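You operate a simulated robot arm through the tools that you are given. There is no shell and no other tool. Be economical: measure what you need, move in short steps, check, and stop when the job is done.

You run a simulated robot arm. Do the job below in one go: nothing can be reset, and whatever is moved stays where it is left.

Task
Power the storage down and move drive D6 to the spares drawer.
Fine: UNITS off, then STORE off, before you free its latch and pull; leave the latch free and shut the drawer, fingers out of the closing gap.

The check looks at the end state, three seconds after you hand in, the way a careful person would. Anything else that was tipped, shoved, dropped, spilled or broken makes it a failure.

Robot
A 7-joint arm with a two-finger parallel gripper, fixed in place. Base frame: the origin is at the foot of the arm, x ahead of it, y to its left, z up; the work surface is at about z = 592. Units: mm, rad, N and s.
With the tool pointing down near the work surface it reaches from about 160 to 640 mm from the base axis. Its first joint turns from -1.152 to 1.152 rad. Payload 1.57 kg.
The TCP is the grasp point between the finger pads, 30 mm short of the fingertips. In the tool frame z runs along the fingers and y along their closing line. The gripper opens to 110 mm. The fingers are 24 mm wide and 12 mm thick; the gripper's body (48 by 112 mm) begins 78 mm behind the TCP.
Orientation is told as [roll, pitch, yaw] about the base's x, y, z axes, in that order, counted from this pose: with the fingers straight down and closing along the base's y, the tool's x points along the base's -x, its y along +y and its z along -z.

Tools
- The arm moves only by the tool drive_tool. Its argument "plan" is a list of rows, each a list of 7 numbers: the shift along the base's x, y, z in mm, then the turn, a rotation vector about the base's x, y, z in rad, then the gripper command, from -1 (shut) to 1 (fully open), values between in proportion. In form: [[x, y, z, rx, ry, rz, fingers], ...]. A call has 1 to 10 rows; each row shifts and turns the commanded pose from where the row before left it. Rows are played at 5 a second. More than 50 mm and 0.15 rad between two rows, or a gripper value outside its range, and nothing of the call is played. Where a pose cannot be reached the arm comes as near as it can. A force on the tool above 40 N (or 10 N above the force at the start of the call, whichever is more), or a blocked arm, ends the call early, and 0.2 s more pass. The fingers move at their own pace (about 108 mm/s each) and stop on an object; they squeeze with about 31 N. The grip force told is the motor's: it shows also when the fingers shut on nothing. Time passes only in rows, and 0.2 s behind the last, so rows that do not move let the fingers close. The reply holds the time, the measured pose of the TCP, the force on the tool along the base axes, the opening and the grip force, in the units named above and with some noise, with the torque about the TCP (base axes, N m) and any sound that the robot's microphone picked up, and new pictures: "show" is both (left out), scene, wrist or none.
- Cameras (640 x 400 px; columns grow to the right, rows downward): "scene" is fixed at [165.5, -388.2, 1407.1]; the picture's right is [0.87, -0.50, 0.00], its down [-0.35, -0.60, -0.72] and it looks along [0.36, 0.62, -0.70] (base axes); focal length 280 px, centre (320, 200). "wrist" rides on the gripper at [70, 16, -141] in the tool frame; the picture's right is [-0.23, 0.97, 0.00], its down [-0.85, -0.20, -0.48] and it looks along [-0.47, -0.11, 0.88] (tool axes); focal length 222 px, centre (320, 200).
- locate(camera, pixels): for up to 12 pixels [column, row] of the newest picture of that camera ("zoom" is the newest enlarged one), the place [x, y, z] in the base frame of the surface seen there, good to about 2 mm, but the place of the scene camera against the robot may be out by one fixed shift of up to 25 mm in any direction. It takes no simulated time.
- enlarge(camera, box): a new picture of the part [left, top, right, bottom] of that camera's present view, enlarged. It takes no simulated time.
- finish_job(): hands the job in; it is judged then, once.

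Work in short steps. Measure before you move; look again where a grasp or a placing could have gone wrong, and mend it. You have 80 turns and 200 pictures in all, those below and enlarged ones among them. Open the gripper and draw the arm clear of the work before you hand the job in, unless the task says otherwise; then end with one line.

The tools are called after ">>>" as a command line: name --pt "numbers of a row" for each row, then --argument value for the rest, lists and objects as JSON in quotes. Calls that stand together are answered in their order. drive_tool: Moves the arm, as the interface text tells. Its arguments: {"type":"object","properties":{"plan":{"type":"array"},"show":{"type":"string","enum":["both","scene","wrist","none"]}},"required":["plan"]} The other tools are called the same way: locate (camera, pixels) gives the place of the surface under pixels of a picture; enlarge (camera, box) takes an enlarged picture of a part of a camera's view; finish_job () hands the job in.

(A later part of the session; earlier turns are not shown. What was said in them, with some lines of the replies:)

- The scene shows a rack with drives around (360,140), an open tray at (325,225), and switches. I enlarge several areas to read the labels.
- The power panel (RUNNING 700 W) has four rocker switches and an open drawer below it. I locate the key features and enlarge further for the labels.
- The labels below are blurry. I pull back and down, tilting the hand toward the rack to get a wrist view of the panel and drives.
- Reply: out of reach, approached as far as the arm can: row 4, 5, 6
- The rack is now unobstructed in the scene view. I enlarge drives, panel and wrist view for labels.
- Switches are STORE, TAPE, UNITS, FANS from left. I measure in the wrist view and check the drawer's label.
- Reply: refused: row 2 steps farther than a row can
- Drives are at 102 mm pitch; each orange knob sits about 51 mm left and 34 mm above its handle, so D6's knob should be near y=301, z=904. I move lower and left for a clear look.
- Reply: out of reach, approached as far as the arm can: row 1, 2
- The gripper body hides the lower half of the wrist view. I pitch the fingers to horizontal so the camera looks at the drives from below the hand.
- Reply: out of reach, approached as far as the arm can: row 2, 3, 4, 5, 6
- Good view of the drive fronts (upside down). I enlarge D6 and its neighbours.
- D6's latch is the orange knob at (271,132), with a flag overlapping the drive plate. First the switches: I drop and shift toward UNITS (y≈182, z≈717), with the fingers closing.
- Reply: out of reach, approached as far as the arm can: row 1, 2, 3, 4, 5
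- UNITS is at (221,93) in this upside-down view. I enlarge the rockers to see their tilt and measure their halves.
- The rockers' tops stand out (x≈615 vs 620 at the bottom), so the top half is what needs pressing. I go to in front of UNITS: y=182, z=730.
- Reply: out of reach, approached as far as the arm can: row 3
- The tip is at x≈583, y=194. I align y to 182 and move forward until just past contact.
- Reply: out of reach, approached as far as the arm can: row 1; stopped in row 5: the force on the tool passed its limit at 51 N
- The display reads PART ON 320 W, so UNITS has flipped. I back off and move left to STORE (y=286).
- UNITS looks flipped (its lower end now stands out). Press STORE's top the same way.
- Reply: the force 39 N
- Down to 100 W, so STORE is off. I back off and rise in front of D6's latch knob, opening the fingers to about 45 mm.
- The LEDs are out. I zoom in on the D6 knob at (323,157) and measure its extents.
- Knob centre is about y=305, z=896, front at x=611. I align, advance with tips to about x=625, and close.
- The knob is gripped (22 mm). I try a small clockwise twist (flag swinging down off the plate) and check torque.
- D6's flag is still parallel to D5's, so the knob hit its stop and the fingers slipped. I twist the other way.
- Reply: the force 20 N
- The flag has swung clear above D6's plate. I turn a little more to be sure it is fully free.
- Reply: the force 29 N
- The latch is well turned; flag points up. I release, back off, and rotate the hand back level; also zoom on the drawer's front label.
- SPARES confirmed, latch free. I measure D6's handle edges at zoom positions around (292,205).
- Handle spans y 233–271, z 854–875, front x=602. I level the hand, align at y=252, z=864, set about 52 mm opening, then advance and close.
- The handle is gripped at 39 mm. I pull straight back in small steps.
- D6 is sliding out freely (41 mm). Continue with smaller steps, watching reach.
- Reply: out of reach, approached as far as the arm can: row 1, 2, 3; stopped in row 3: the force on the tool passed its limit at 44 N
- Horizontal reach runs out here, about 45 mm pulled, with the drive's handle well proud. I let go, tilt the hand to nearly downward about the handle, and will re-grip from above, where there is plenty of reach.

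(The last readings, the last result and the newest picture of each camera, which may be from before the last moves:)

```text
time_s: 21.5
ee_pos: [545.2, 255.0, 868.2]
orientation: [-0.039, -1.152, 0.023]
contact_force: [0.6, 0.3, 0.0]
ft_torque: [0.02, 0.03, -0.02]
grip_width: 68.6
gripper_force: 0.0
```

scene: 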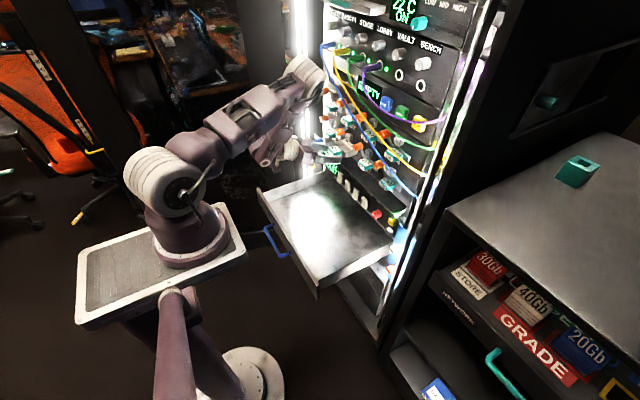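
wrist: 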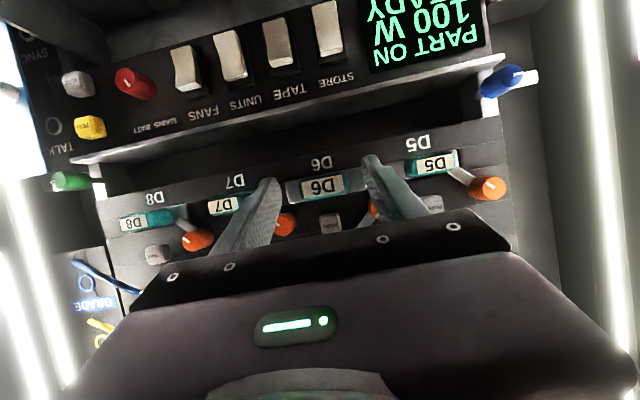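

Released cleanly. I continue tilting to about -0.45 and check where D6's handle is.

>>> drive_tool --pt "-2 -0.5 4 0.01 0.14 0 0.25" --pt "0 -0.5 4 0.01 0.14 0 0.25" --pt "0 0 4 0.01 0.14 0 0.25" --pt "0 0 4 0.01 0.14 0 0.25" --pt "0 0 4 0 0.14 0 0.25"

>>> enlarge --camera "scene" --box '[280, 110, 376, 170]'

>>> enlarge --camera "wrist" --box '[190, 60, 430, 230]'

```text
time_s: 22.7
ee_pos: [542.5, 254.3, 888.0]
orientation: [0.018, -0.451, -0.024]
contact_force: [0.7, 0.8, -0.2]
ft_torque: [-0.02, -0.03, 0.0]
grip_width: 68.7
gripper_force: 0.0
```

scene: 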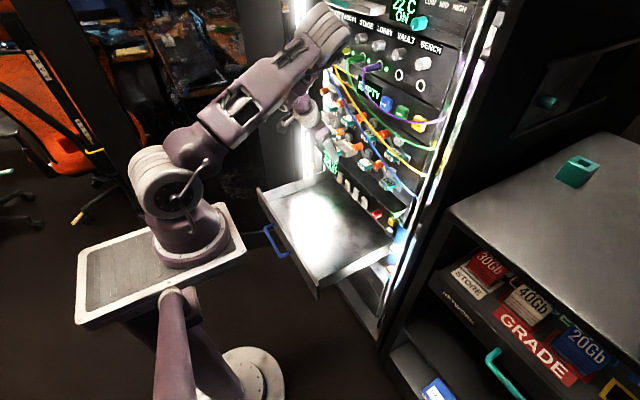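
wrist: 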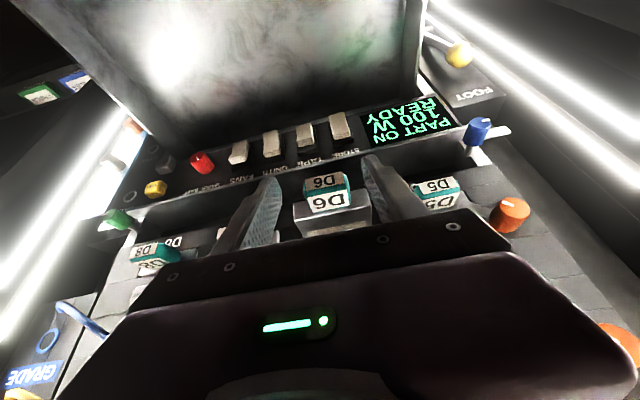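

```text
6.67 times, centred on (328, 140) of scene
```

zoom: 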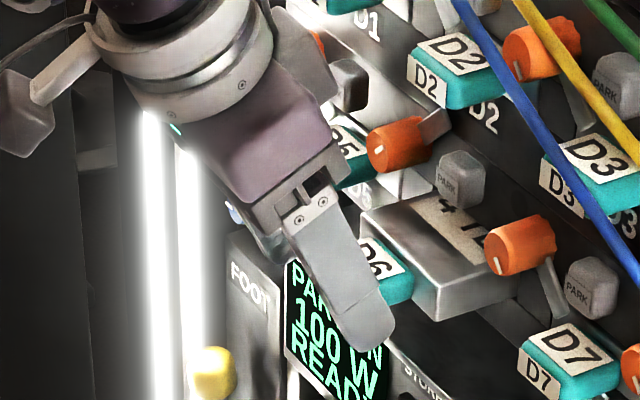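

```text
2.35 times, centred on (310, 145) of wrist
```

zoom: 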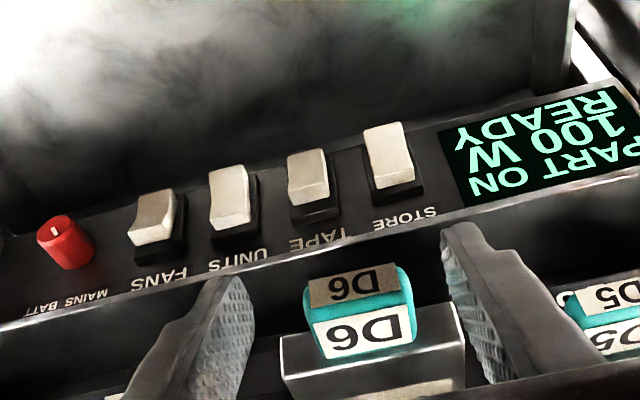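

D6's handle is between the open fingers. I measure it.

>>> locate --camera "zoom" --pixels '[[360, 335], [360, 290], [315, 335], [408, 320], [365, 352], [312, 320], [400, 275], [300, 350], [450, 345], [370, 385], [290, 340], [455, 310]]'

>>> locate --camera "scene" --pixels '[[337, 148], [340, 150], [346, 158], [345, 145]]'

```text
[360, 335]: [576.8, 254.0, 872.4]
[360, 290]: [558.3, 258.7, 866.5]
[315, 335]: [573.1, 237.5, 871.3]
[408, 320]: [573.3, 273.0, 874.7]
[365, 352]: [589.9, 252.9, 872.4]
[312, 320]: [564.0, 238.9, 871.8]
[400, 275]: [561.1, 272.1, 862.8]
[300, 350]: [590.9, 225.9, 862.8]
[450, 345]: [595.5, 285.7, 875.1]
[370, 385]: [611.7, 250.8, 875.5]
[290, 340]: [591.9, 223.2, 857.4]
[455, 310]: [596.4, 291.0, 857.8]
```

```text
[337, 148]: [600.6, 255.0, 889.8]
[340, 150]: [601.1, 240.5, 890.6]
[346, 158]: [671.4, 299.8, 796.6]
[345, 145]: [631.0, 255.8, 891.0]
```

Handle: x 558–592, y 237–273, top z 873. I steepen slightly and put the TCP at about (567, 255, 881), then close.

>>> drive_tool --pt "0 0 0 -0.01 0.1 0 0.25" --pt "8 0.4 0 0 0.05 0.02 0.25" --pt "10 0.4 -3 0 0 0 0.25" --pt "6.5 0 -4 0 0 0 0.1" --pt "0 0 0 0 0 0 -1" --pt "0 0 0 0 0 0 -1"

>>> enlarge --camera "scene" --box '[280, 110, 376, 170]'

```text
time_s: 24.1
ee_pos: [566.4, 253.4, 881.4]
orientation: [0.006, -0.304, 0.002]
contact_force: [0.7, -2.0, -0.2]
ft_torque: [-0.12, -0.02, -0.05]
grip_width: 39.2
gripper_force: 30.9
```

scene: 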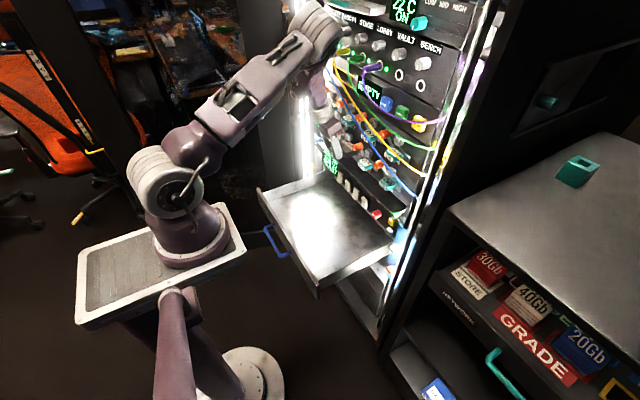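
wrist: 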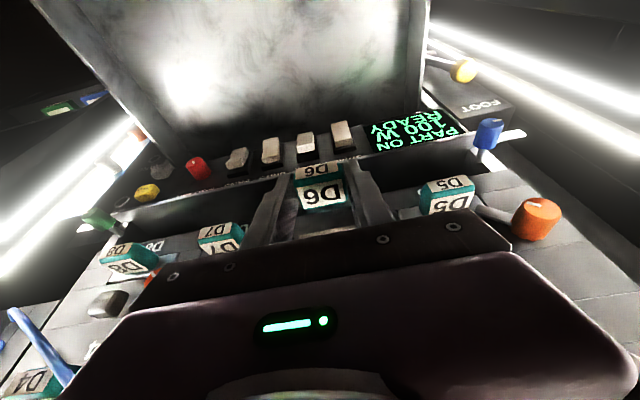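

```text
6.67 times, centred on (328, 140) of scene
```

zoom: 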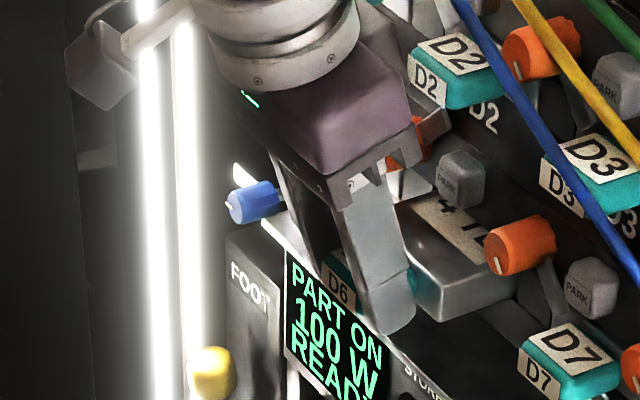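

The handle is gripped from above at 39.2 mm. I pull straight back along -x.

>>> drive_tool --pt "-10 0 0 0 0 0 -1" --pt "-12 0 0 0 0 0 -1" --pt "-12 0 0 0 0 0 -1" --pt "-12 0 0 0 0 0 -1"

>>> enlarge --camera "scene" --box '[280, 110, 376, 170]'

```text
time_s: 25.1
ee_pos: [521.1, 253.9, 880.9]
orientation: [0.005, -0.303, 0.002]
contact_force: [2.0, -1.6, -0.5]
ft_torque: [-0.06, 0.1, -0.21]
grip_width: 39.3
gripper_force: 31.0
```

scene: 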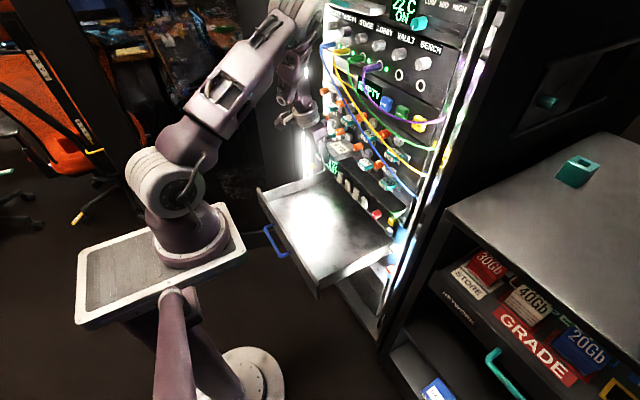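
wrist: 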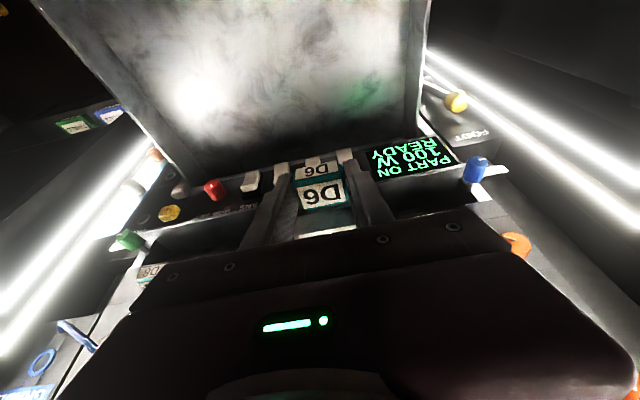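

```text
6.67 times, centred on (328, 140) of scene
```

zoom: 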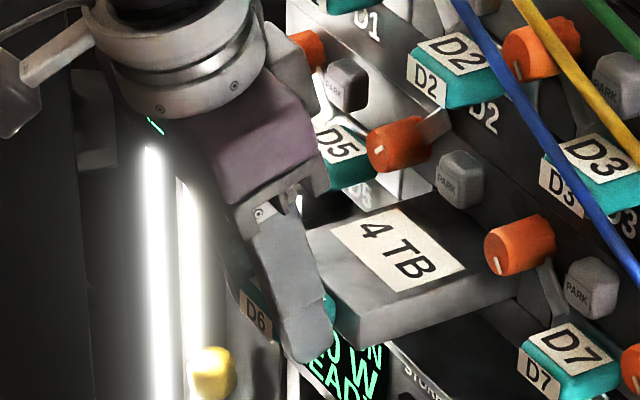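

Pulling well; about 90 mm out and still in the slot. Continue.

>>> drive_tool --pt "-12 0 0 0 0 0 -1" --pt "-12 0 0 0 0 0 -1" --pt "-12 0 0 0 0 0 -1" --pt "-12 0 0 0 0 0 -1" --show "scene"

>>> enlarge --camera "scene" --box '[280, 110, 376, 170]'

```text
time_s: 26.1
ee_pos: [473.1, 254.7, 881.7]
orientation: [0.006, -0.304, 0.002]
contact_force: [-0.1, -0.1, 0.3]
ft_torque: [-0.02, 0.14, 0.01]
grip_width: 39.3
gripper_force: 31.0
```

scene: 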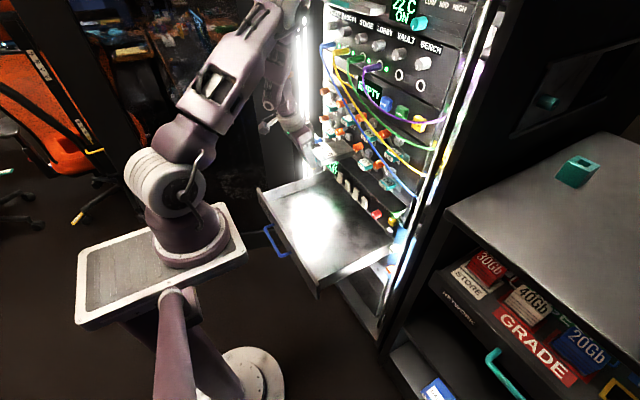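

```text
6.67 times, centred on (328, 140) of scene
```

zoom: 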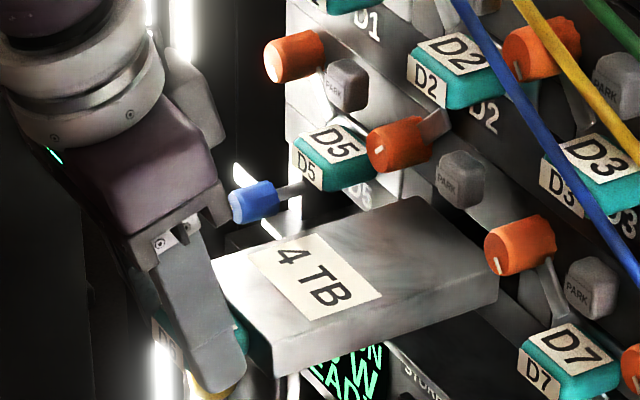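

The drive appears free or nearly (light forces). I pull another 36 mm and measure its back end.

>>> drive_tool --pt "-12 0 0 0 0 0 -1" --pt "-12 0 0 0 0 0 -1" --pt "-12 0 0 0 0 0 -1"

>>> enlarge --camera "scene" --box '[280, 110, 376, 170]'

```text
time_s: 26.9
ee_pos: [436.5, 255.0, 879.2]
orientation: [0.004, -0.305, 0.003]
contact_force: [-0.6, -0.4, -0.1]
ft_torque: [-0.01, 0.12, -0.04]
grip_width: 39.3
gripper_force: 31.3
```

scene: 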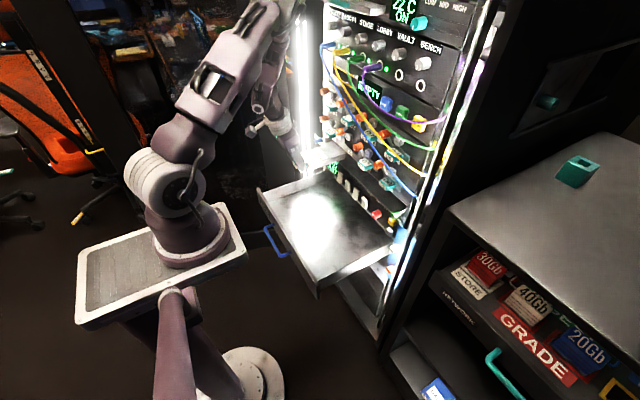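
wrist: 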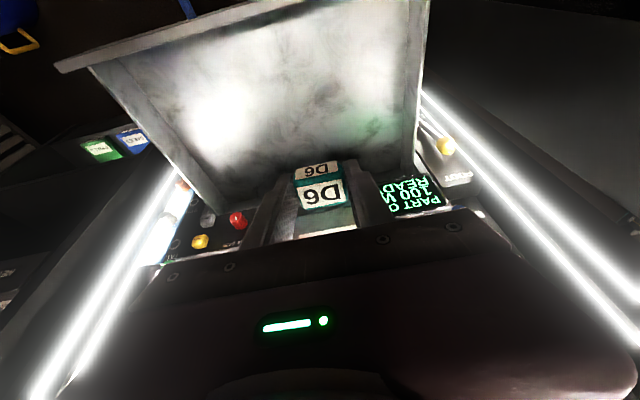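

```text
6.67 times, centred on (328, 140) of scene
```

zoom: 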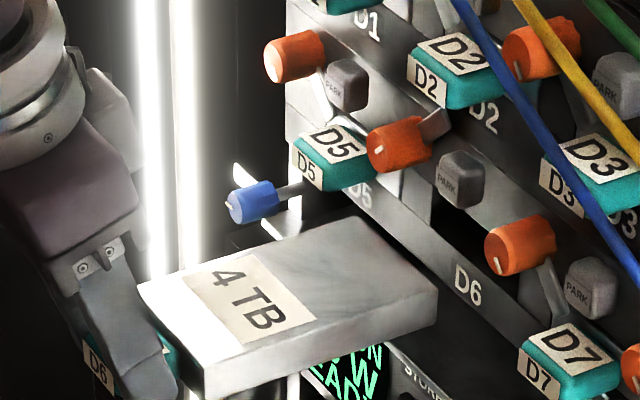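

D6 is out of its slot. I measure its back edge, the drawer's interior and walls.

>>> locate --camera "zoom" --pixels '[[358, 222], [432, 290], [150, 285], [210, 360], [430, 318]]'

>>> locate --camera "scene" --pixels '[[259, 188], [264, 193], [317, 286], [388, 241], [318, 172], [310, 225], [270, 235], [300, 182], [350, 262]]'

>>> locate --camera "wrist" --pixels '[[90, 66], [428, 5], [250, 5], [230, 120], [410, 100], [160, 130], [418, 60]]'

```text
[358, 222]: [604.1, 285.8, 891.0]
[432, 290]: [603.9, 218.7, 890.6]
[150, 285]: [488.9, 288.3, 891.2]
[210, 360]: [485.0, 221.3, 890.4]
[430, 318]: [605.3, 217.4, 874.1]
```

```text
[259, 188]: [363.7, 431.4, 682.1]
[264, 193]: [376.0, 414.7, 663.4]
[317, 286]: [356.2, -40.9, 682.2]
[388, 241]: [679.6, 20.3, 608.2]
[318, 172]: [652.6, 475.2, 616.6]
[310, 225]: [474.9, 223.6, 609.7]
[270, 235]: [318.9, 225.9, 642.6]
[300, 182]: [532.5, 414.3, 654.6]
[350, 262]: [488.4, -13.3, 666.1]
```

```text
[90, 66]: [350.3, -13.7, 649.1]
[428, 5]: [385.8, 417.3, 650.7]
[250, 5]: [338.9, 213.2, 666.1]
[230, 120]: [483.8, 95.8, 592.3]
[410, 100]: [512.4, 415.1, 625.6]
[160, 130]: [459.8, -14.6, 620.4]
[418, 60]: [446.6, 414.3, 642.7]
```

The drawer floor is at z≈592, spanning x 350–640, y -14–415; the drive is about 120 mm long. I back off a little more and lower it toward the drawer.

>>> drive_tool --pt "-8 -5 0 0 0 0 -1" --pt "0 -10 -30 0 0 0 -1" --pt "0 -10 -40 0 0 0 -1" --pt "0 -5 -40 0 0 0 -1" --pt "0 0 -40 0 0 0 -1" --pt "0 0 -35 0 0 0 -1" --pt "0 0 -25 0 0 0 -1"

>>> enlarge --camera "scene" --box '[250, 150, 400, 250]'

```text
time_s: 28.5
ee_pos: [429.5, 226.4, 671.1]
orientation: [0.005, -0.304, 0.003]
contact_force: [0.4, 0.1, -0.6]
ft_torque: [0.0, 0.11, 0.0]
grip_width: 39.2
gripper_force: 30.7
```

scene: 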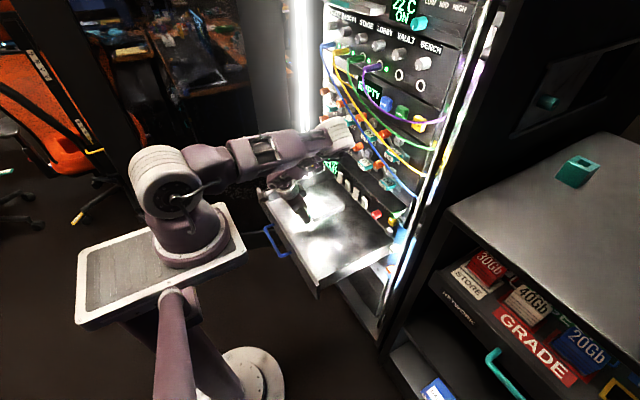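
wrist: 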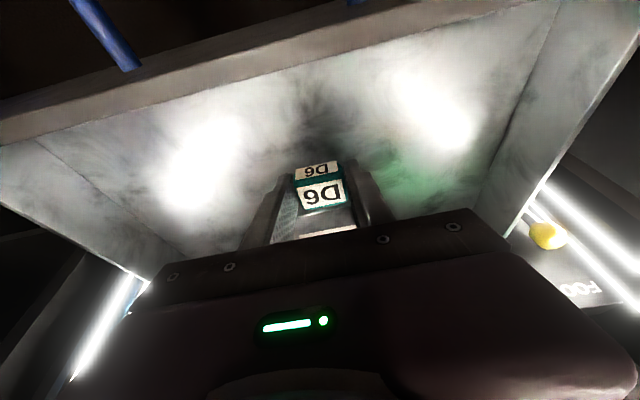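

```text
4.00 times, centred on (325, 200) of scene
```

zoom: 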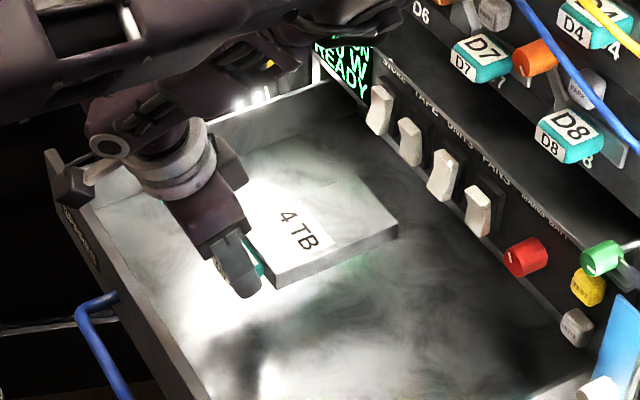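

All clear inside the drawer. I lower further, with fine steps near the floor, and check where the big wrist joint at (340,135) is against the rack.

>>> locate --camera "scene" --pixels '[[345, 135], [338, 140]]'

>>> drive_tool --pt "0 0 -20 0 0 0 -1" --pt "0 0 -18 0 0 0 -1" --pt "0 0 -5 0 0 0 -1" --pt "0 0 -3 0 0 0 -1"

>>> enlarge --camera "scene" --box '[250, 150, 400, 250]'

```text
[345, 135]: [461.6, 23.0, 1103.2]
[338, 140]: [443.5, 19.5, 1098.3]
```

```text
time_s: 29.5
ee_pos: [428.7, 224.7, 624.1]
orientation: [0.004, -0.303, 0.001]
contact_force: [-1.0, 0.7, 0.7]
ft_torque: [0.02, 0.16, -0.03]
grip_width: 39.5
gripper_force: 30.5
```

scene: 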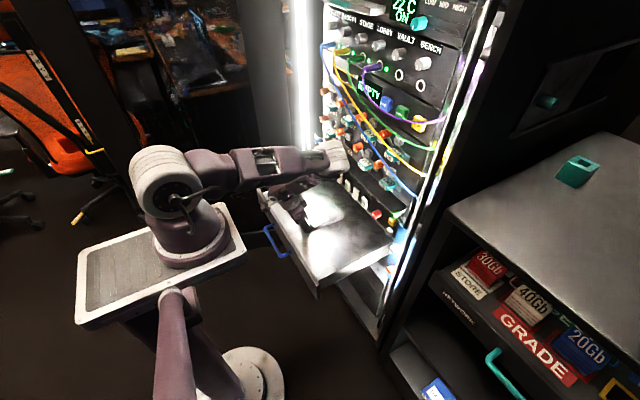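
wrist: 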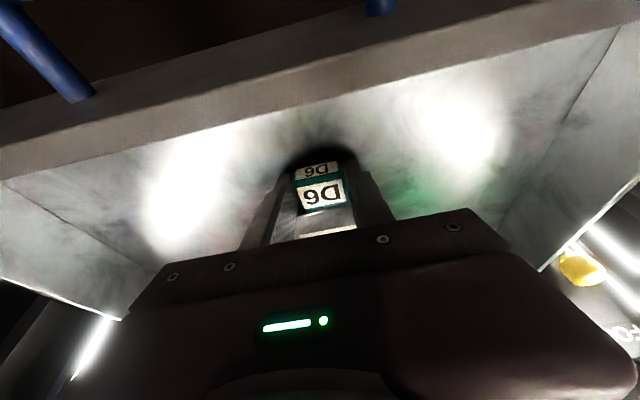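

```text
4.00 times, centred on (325, 200) of scene
```

zoom: 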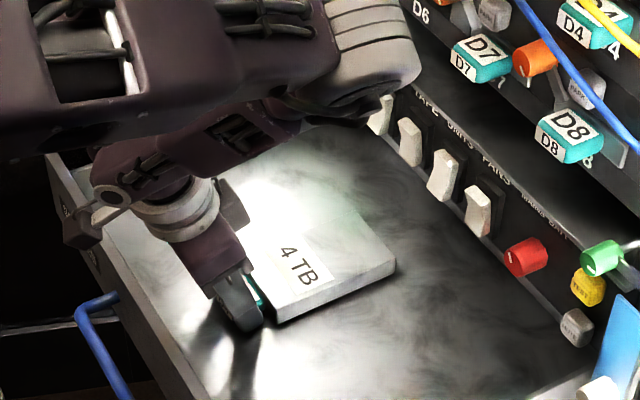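

Near the floor. I step down 2 mm at a time until contact shows.

>>> drive_tool --pt "0 0 -2 0 0 0 -1" --pt "0 0 -2 0 0 0 -1" --pt "0 0 -1 0 0 0 -1" --show "none"

>>> locate --camera "scene" --pixels '[[268, 203], [268, 208], [320, 219], [345, 211], [328, 208], [302, 228]]'

```text
time_s: 30.0
ee_pos: [433.4, 224.7, 624.1]
orientation: [0.004, -0.313, 0.002]
contact_force: [0.8, -2.4, 6.4]
ft_torque: [-0.26, 0.13, 0.08]
grip_width: 39.5
gripper_force: 30.8
stopped in row 2: the force on the tool passed its limit at 47 N (the readings are from after the stop); the commanded pose is now the measured one
```

```text
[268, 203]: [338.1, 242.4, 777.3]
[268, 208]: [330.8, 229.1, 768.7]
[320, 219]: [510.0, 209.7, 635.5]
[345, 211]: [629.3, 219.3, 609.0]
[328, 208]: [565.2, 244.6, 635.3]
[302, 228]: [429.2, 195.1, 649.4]
```

The drive's top is level (z≈618 corrected, floor 592 + body ≈26), so it is on the floor. I open and lift straight up along the tool.

>>> drive_tool --pt "0 0 0 0 0 0 -0.05" --pt "0 0 0 0 0 0 -0.05" --pt "0 0 10 0 0 0 -0.05" --pt "-3 0 20 0 0 0 -0.05" --pt "-5 0 30 0 0 0 -0.05" --pt "-5 0 40 0 0 0 -0.05" --pt "-5 0 45 0 0 0 -0.05"

>>> enlarge --camera "scene" --box '[250, 150, 400, 250]'

```text
time_s: 31.6
ee_pos: [415.3, 225.2, 771.3]
orientation: [0.004, -0.312, 0.002]
contact_force: [-0.4, 0.1, 0.8]
ft_torque: [0.03, 0.01, 0.01]
grip_width: 52.0
gripper_force: 0.0
```

scene: 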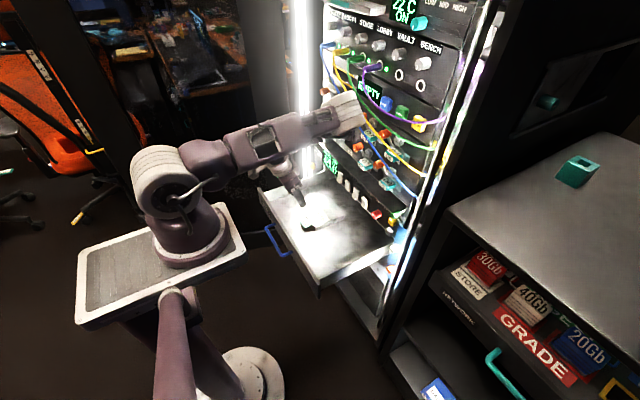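
wrist: 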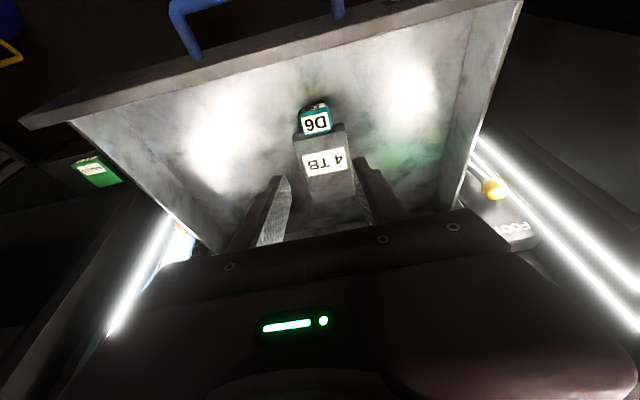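

```text
4.00 times, centred on (325, 200) of scene
```

zoom: 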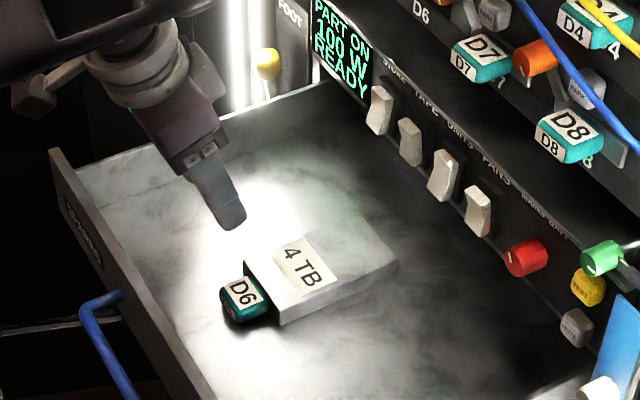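

D6 lies flat in the drawer, nothing in the gap. Now the drawer: I measure the blue handle and front panel from both views.

>>> locate --camera "wrist" --pixels '[[172, 10], [195, 50], [338, 12], [255, 45], [255, 68], [210, 5], [120, 85], [440, 20]]'

>>> locate --camera "scene" --pixels '[[266, 228], [273, 240], [284, 254], [290, 252], [278, 224], [276, 247]]'

>>> enlarge --camera "scene" --box '[245, 180, 335, 300]'

```text
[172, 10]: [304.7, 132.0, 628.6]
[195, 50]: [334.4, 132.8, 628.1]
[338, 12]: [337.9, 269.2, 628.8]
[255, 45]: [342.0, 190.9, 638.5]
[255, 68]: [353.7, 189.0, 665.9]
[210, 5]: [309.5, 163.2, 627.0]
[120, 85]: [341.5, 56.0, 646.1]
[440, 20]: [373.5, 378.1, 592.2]
```

```text
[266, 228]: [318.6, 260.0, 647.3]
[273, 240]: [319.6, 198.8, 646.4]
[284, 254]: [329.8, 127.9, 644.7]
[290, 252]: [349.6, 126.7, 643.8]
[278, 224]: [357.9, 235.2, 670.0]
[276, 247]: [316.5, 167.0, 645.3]
```

```text
3.33 times, centred on (290, 240) of scene
```

zoom: 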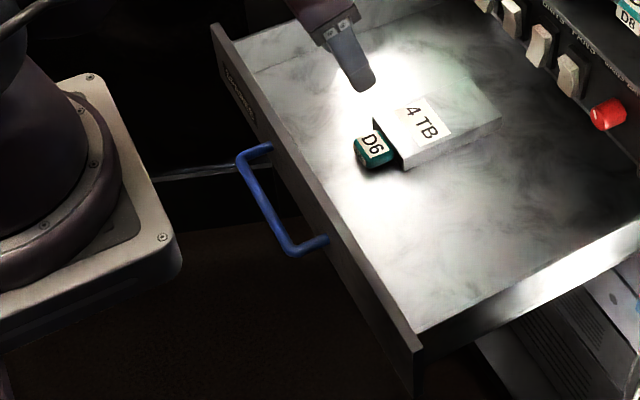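

Handle bar: x≈300, y 132–269, z≈628. I close the fingers, go over the front panel, and come down in front of the bar at y=200.

>>> drive_tool --pt "-30 -5 15 0 0.05 0 -1" --pt "-40 -5 0 0 0.05 0 -1" --pt "-40 -5 0 0 0.05 0 -1" --pt "-40 -5 0 0 0.05 0 -1" --pt "-7 -5 0 0 0 0 -1"

```text
time_s: 32.8
ee_pos: [266.1, 212.4, 775.5]
orientation: [0.005, -0.11, 0.001]
contact_force: [-0.2, 0.2, -0.4]
ft_torque: [-0.03, -0.01, 0.01]
grip_width: 0.1
gripper_force: 21.8
out of reach, approached as far as the arm can: row 4, 5
```

scene: 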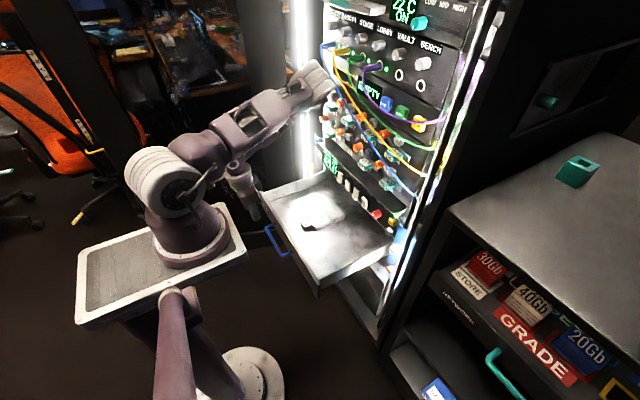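
wrist: 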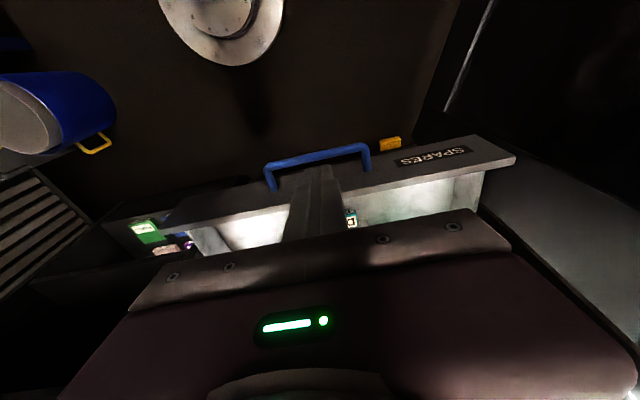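

I am in front of the bar (bar at x≈297). Lowering to z≈640.

>>> drive_tool --pt "0 -3 -30 0 0 0 -1" --pt "0 -3 -35 0 0 0 -1" --pt "0 -3 -35 0 0 0 -1" --pt "0 -3 -35 0 0 0 -1"

>>> enlarge --camera "scene" --box '[215, 160, 335, 260]'

```text
time_s: 33.8
ee_pos: [266.7, 199.1, 639.0]
orientation: [0.005, -0.113, 0.004]
contact_force: [0.7, -0.4, -0.2]
ft_torque: [-0.02, -0.02, 0.01]
grip_width: 0.0
gripper_force: 21.3
```

scene: 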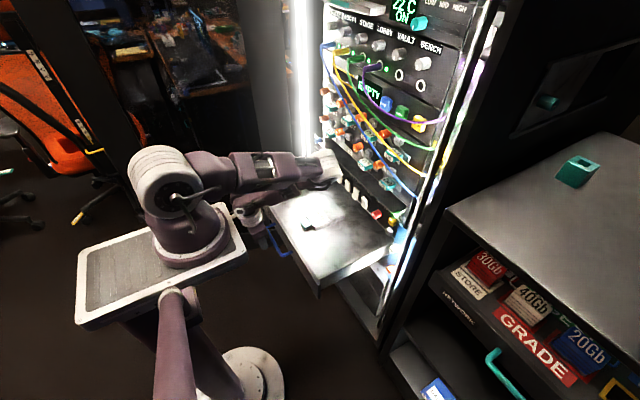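
wrist: 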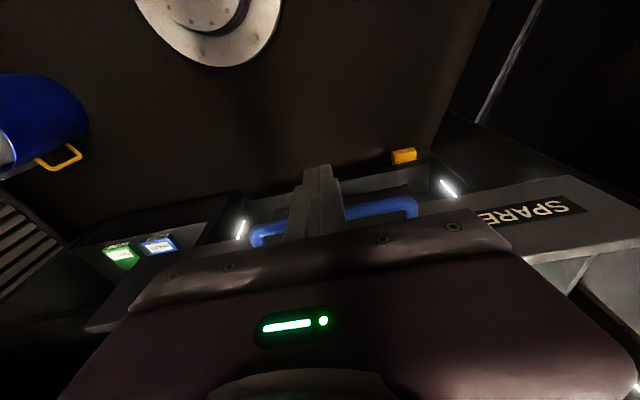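

```text
4.00 times, centred on (275, 210) of scene
```

zoom: 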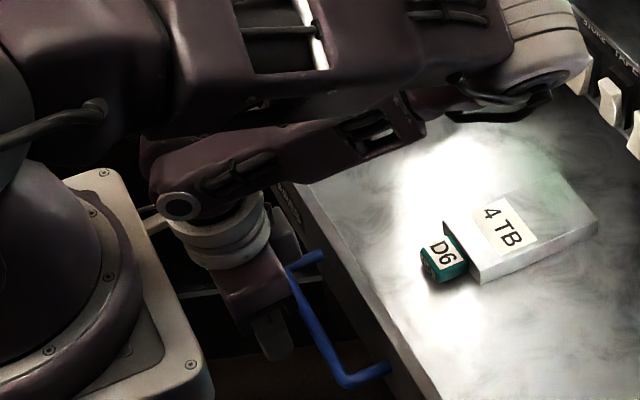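

Fingers are in front of the bar, outside the gap. I begin pushing in +x gently.

>>> drive_tool --pt "8 0 0 0 0 0 -1" --pt "8 0 0 0 0 0 -1" --pt "10 0 0 0 -0.02 0 -1" --pt "12 0 0 0 -0.02 0 -1" --pt "14 0 0 0 -0.02 0 -1" --pt "14 0 0 0 -0.02 0 -1" --pt "14 0 0 0 -0.02 0 -1" --show "scene"

```text
time_s: 35.4
ee_pos: [347.9, 200.0, 639.5]
orientation: [0.006, -0.215, 0.004]
contact_force: [0.8, -0.3, -0.8]
ft_torque: [0.02, -0.01, 0.0]
grip_width: 0.0
gripper_force: 20.9
```

scene: 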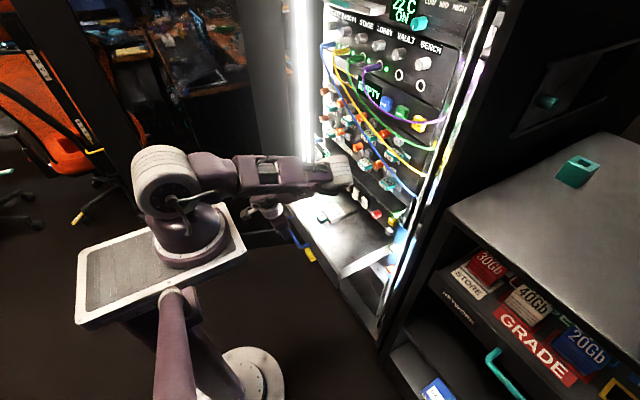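

The drawer is sliding in. I check the forearm joint's position (335,170) against the rack and keep pushing.

>>> locate --camera "scene" --pixels '[[345, 168], [335, 175], [322, 219]]'

>>> drive_tool --pt "14 0 0 0 -0.04 0 -1" --pt "14 0 0 0 -0.04 0 -1" --pt "14 0 0 0 -0.04 0 -1" --pt "14 0 0 0 -0.04 0 -1" --pt "14 0 0 0 -0.04 0 -1" --pt "14 0 0 0 -0.04 0 -1"

```text
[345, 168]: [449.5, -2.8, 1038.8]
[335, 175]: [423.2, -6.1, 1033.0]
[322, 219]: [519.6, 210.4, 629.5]
```

```text
time_s: 36.8
ee_pos: [432.4, 201.2, 640.4]
orientation: [0.004, -0.456, 0.003]
contact_force: [0.0, 0.6, -0.1]
ft_torque: [0.02, -0.01, 0.0]
grip_width: 0.0
gripper_force: 21.6
```

scene: 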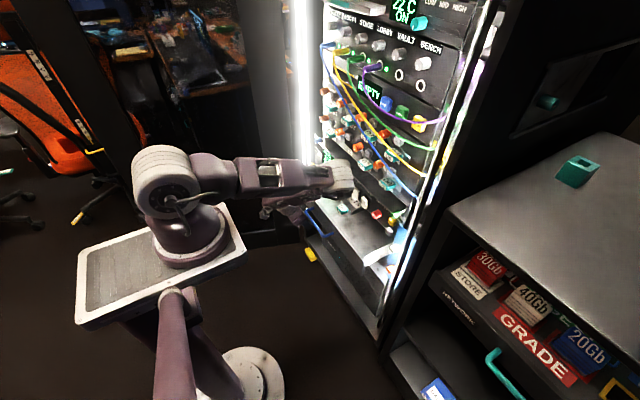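
wrist: 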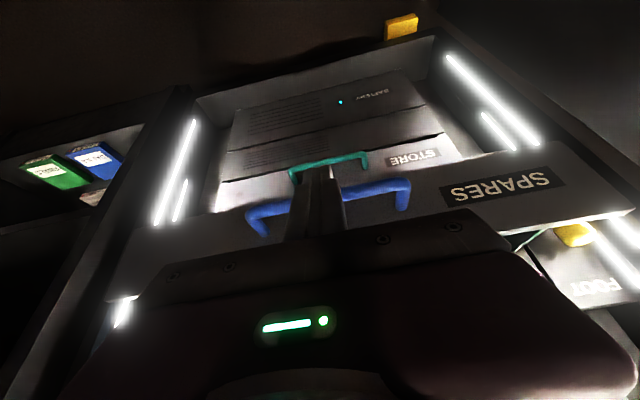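

Halfway in. A lower drawer (STORE) has a teal handle at (330,165); I check its height versus my fingertips before continuing.

>>> locate --camera "wrist" --pixels '[[330, 161], [296, 178], [268, 210], [375, 186], [460, 215], [240, 180], [400, 25], [575, 237]]'

```text
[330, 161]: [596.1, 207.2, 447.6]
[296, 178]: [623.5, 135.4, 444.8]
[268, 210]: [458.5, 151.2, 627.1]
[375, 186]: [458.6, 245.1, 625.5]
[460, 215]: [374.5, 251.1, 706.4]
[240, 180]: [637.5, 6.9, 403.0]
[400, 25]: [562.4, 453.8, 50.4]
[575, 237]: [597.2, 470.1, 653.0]
```

The lower handle is far below (z≈447). About 140 mm of travel remains; I continue, leaning the hand back further.

>>> drive_tool --pt "14 0 0 0 -0.05 0 -1" --pt "14 0 0 0 -0.05 0 -1" --pt "14 0 0 0 -0.05 0 -1" --pt "14 0 0 0 -0.05 0 -1" --pt "14 0 0 0 -0.05 0 -1" --pt "12 0 0 0 -0.05 0 -1" --pt "12 0 0 0 -0.05 0 -1"

>>> enlarge --camera "scene" --box '[280, 150, 420, 280]'

```text
time_s: 38.4
ee_pos: [524.9, 200.6, 640.5]
orientation: [0.003, -0.804, 0.004]
contact_force: [0.4, 0.4, -0.1]
ft_torque: [0.0, -0.02, -0.02]
grip_width: 0.0
gripper_force: 21.2
```

scene: 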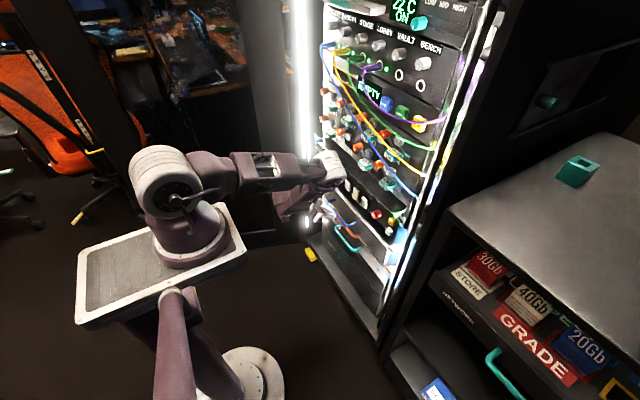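
wrist: 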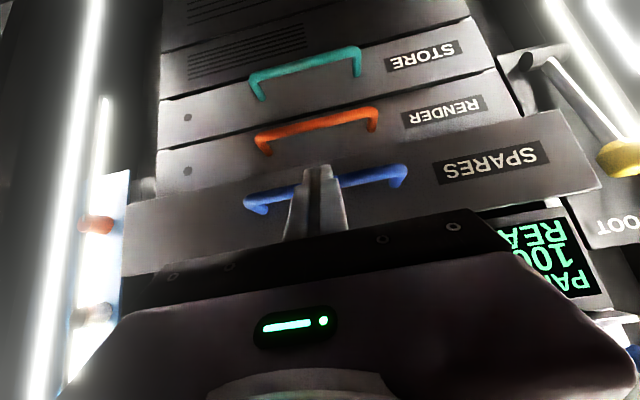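

```text
3.08 times, centred on (350, 215) of scene
```

zoom: 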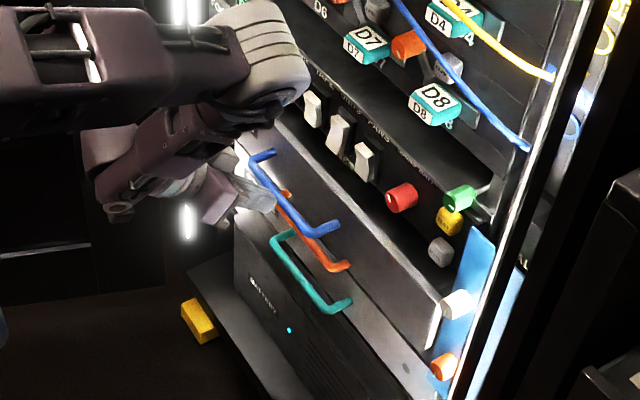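

About 45 mm remains. I push on in small steps until it meets the stop.

>>> drive_tool --pt "10 0 0 0 -0.03 0 -1" --pt "10 0 0 0 -0.03 0 -1" --pt "8 0 0 0 0 0 -1" --pt "6 0 0 0 0 0 -1" --pt "4 0 0 0 0 0 -1" --pt "4 0 0 0 0 0 -1" --pt "4 0 0 0 0 0 -1" --pt "4 0 0 0 0 0 -1"

>>> enlarge --camera "scene" --box '[280, 150, 420, 280]'

```text
time_s: 40.0
ee_pos: [567.5, 201.0, 640.1]
orientation: [0.003, -0.86, 0.003]
contact_force: [-22.3, -8.7, 23.7]
ft_torque: [-0.09, -0.41, -0.33]
grip_width: 0.0
gripper_force: 21.2
stopped in row 7: the force on the tool passed its limit at 55 N (the readings are from after the stop); the commanded pose is now the measured one
```

scene: 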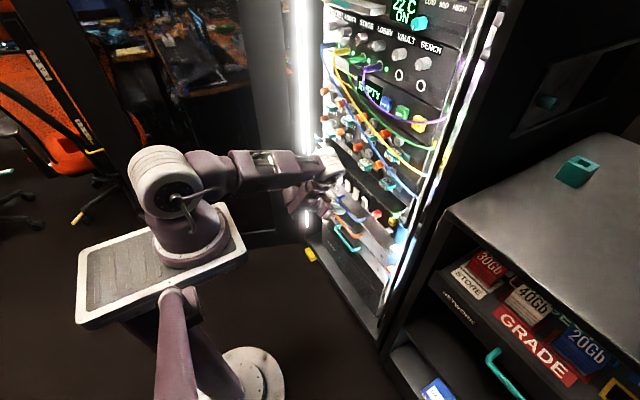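
wrist: 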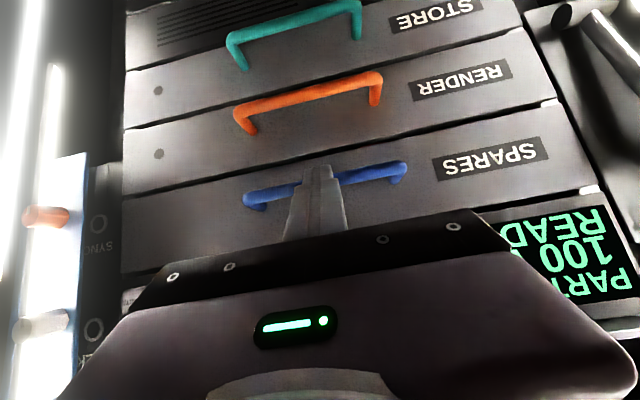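

```text
3.08 times, centred on (350, 215) of scene
```

zoom: 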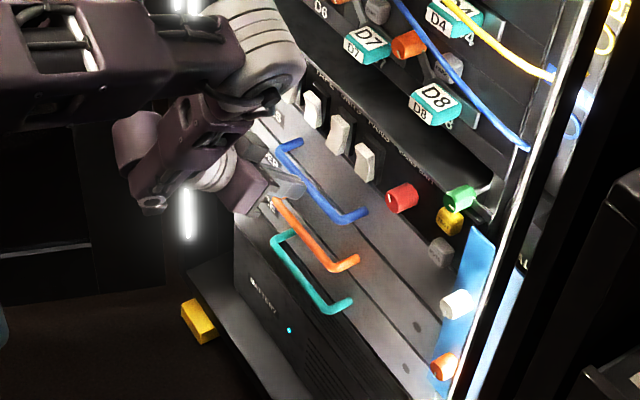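

The SPARES front is now flush with its neighbours. I back off, rise away, and check the final state.

>>> locate --camera "wrist" --pixels '[[450, 190], [440, 110], [200, 225], [200, 150], [160, 235]]'

>>> drive_tool --pt "-20 0 0 0 0 0 -1" --pt "-40 0 0 0 0.05 0 -1" --pt "-40 0 20 0 0.05 0 -1" --pt "-40 -20 25 0 0.05 0 -1" --pt "-30 -25 30 0 0.05 0 0.5" --pt "-10 -20 40 0 0.05 0 1" --pt "0 0 45 0 0.05 0 1" --pt "0 0 45 0 0 0 1"

>>> enlarge --camera "scene" --box '[300, 110, 420, 270]'

>>> enlarge --camera "scene" --box '[320, 115, 400, 165]'

```text
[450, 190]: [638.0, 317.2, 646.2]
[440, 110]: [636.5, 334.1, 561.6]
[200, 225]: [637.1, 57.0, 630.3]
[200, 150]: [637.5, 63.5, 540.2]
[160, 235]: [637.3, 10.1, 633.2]
```

```text
refused: row 4 steps farther than a row can; nothing moved
```

```text
2.50 times, centred on (360, 190) of scene
```

zoom: 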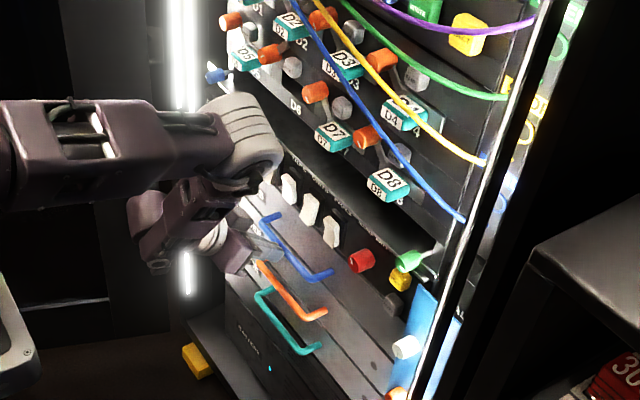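

```text
8.00 times, centred on (360, 140) of scene
```

zoom: 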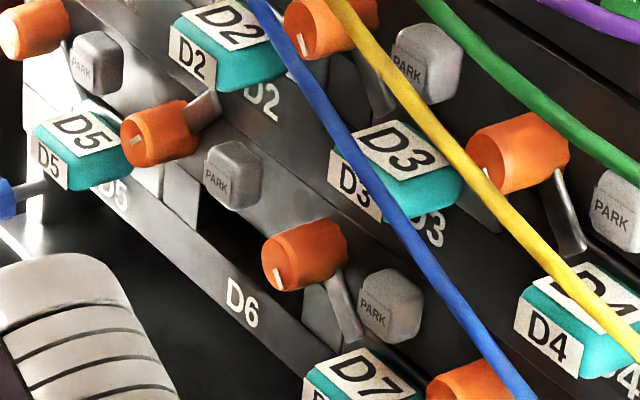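

Flush (x≈637 both). The D6 slot is empty and its latch free. The retreat was refused for step size; I repeat it with smaller steps.

>>> drive_tool --pt "-20 0 0 0 0 0 -1" --pt "-35 0 0 0 0.05 0 -1" --pt "-35 0 10 0 0.05 0 -1" --pt "-35 -10 20 0 0.05 0 -1" --pt "-30 -15 25 0 0.05 0 0.5" --pt "-10 -15 35 0 0.05 0 1" --pt "0 0 40 0 0.05 0 1" --pt "0 0 40 0 0 0 1"

>>> enlarge --camera "scene" --box '[300, 110, 420, 270]'

>>> enlarge --camera "wrist" --box '[160, 0, 560, 240]'

```text
time_s: 41.8
ee_pos: [406.8, 165.3, 804.9]
orientation: [0.004, -0.559, 0.003]
contact_force: [0.0, -0.2, 1.3]
ft_torque: [0.02, 0.03, -0.01]
grip_width: 109.9
gripper_force: 0.1
out of reach, approached as far as the arm can: row 8
```

scene: 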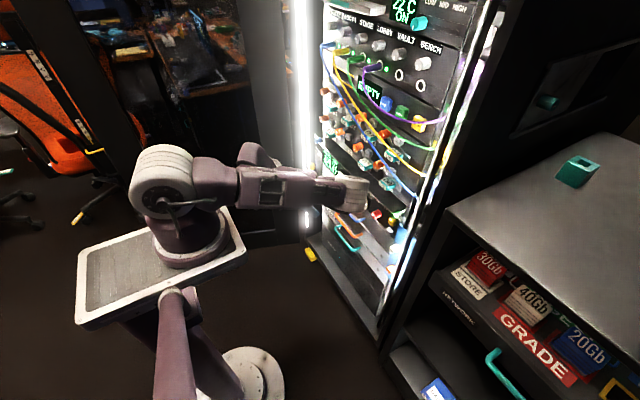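
wrist: 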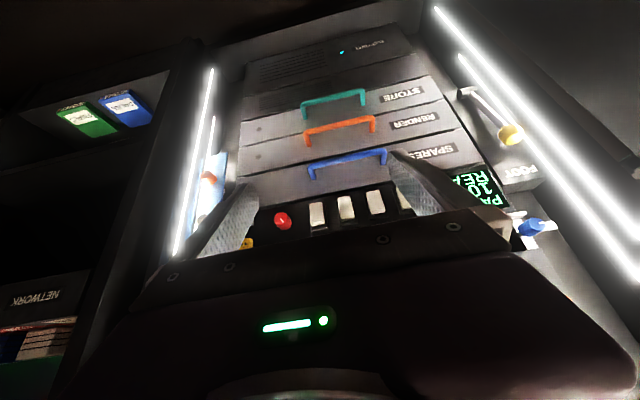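

```text
2.50 times, centred on (360, 190) of scene
```

zoom: 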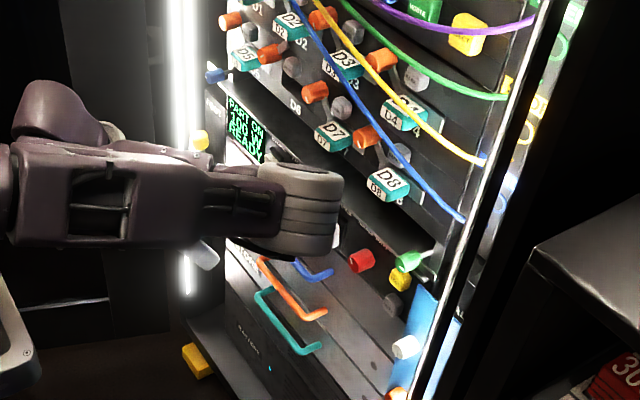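

```text
1.60 times, centred on (360, 120) of wrist
```

zoom: 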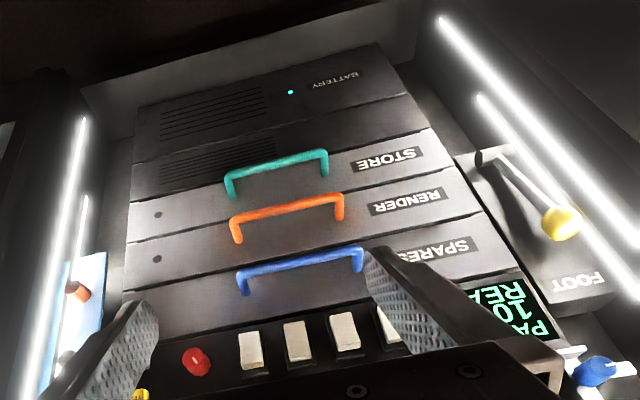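

The drawer is shut flush, the arm is clear with the gripper open, and the display still reads 100 W. I hand in.

>>> finish_job

```text
The job is handed in.
```

I switched UNITS off, then STORE off, freed D6's latch, and moved D6 to the SPARES drawer. I left the latch free and pushed the drawer shut flush from outside by its handle. The power display still reads PART ON at 100 W, because I left TAPE and FANS on.
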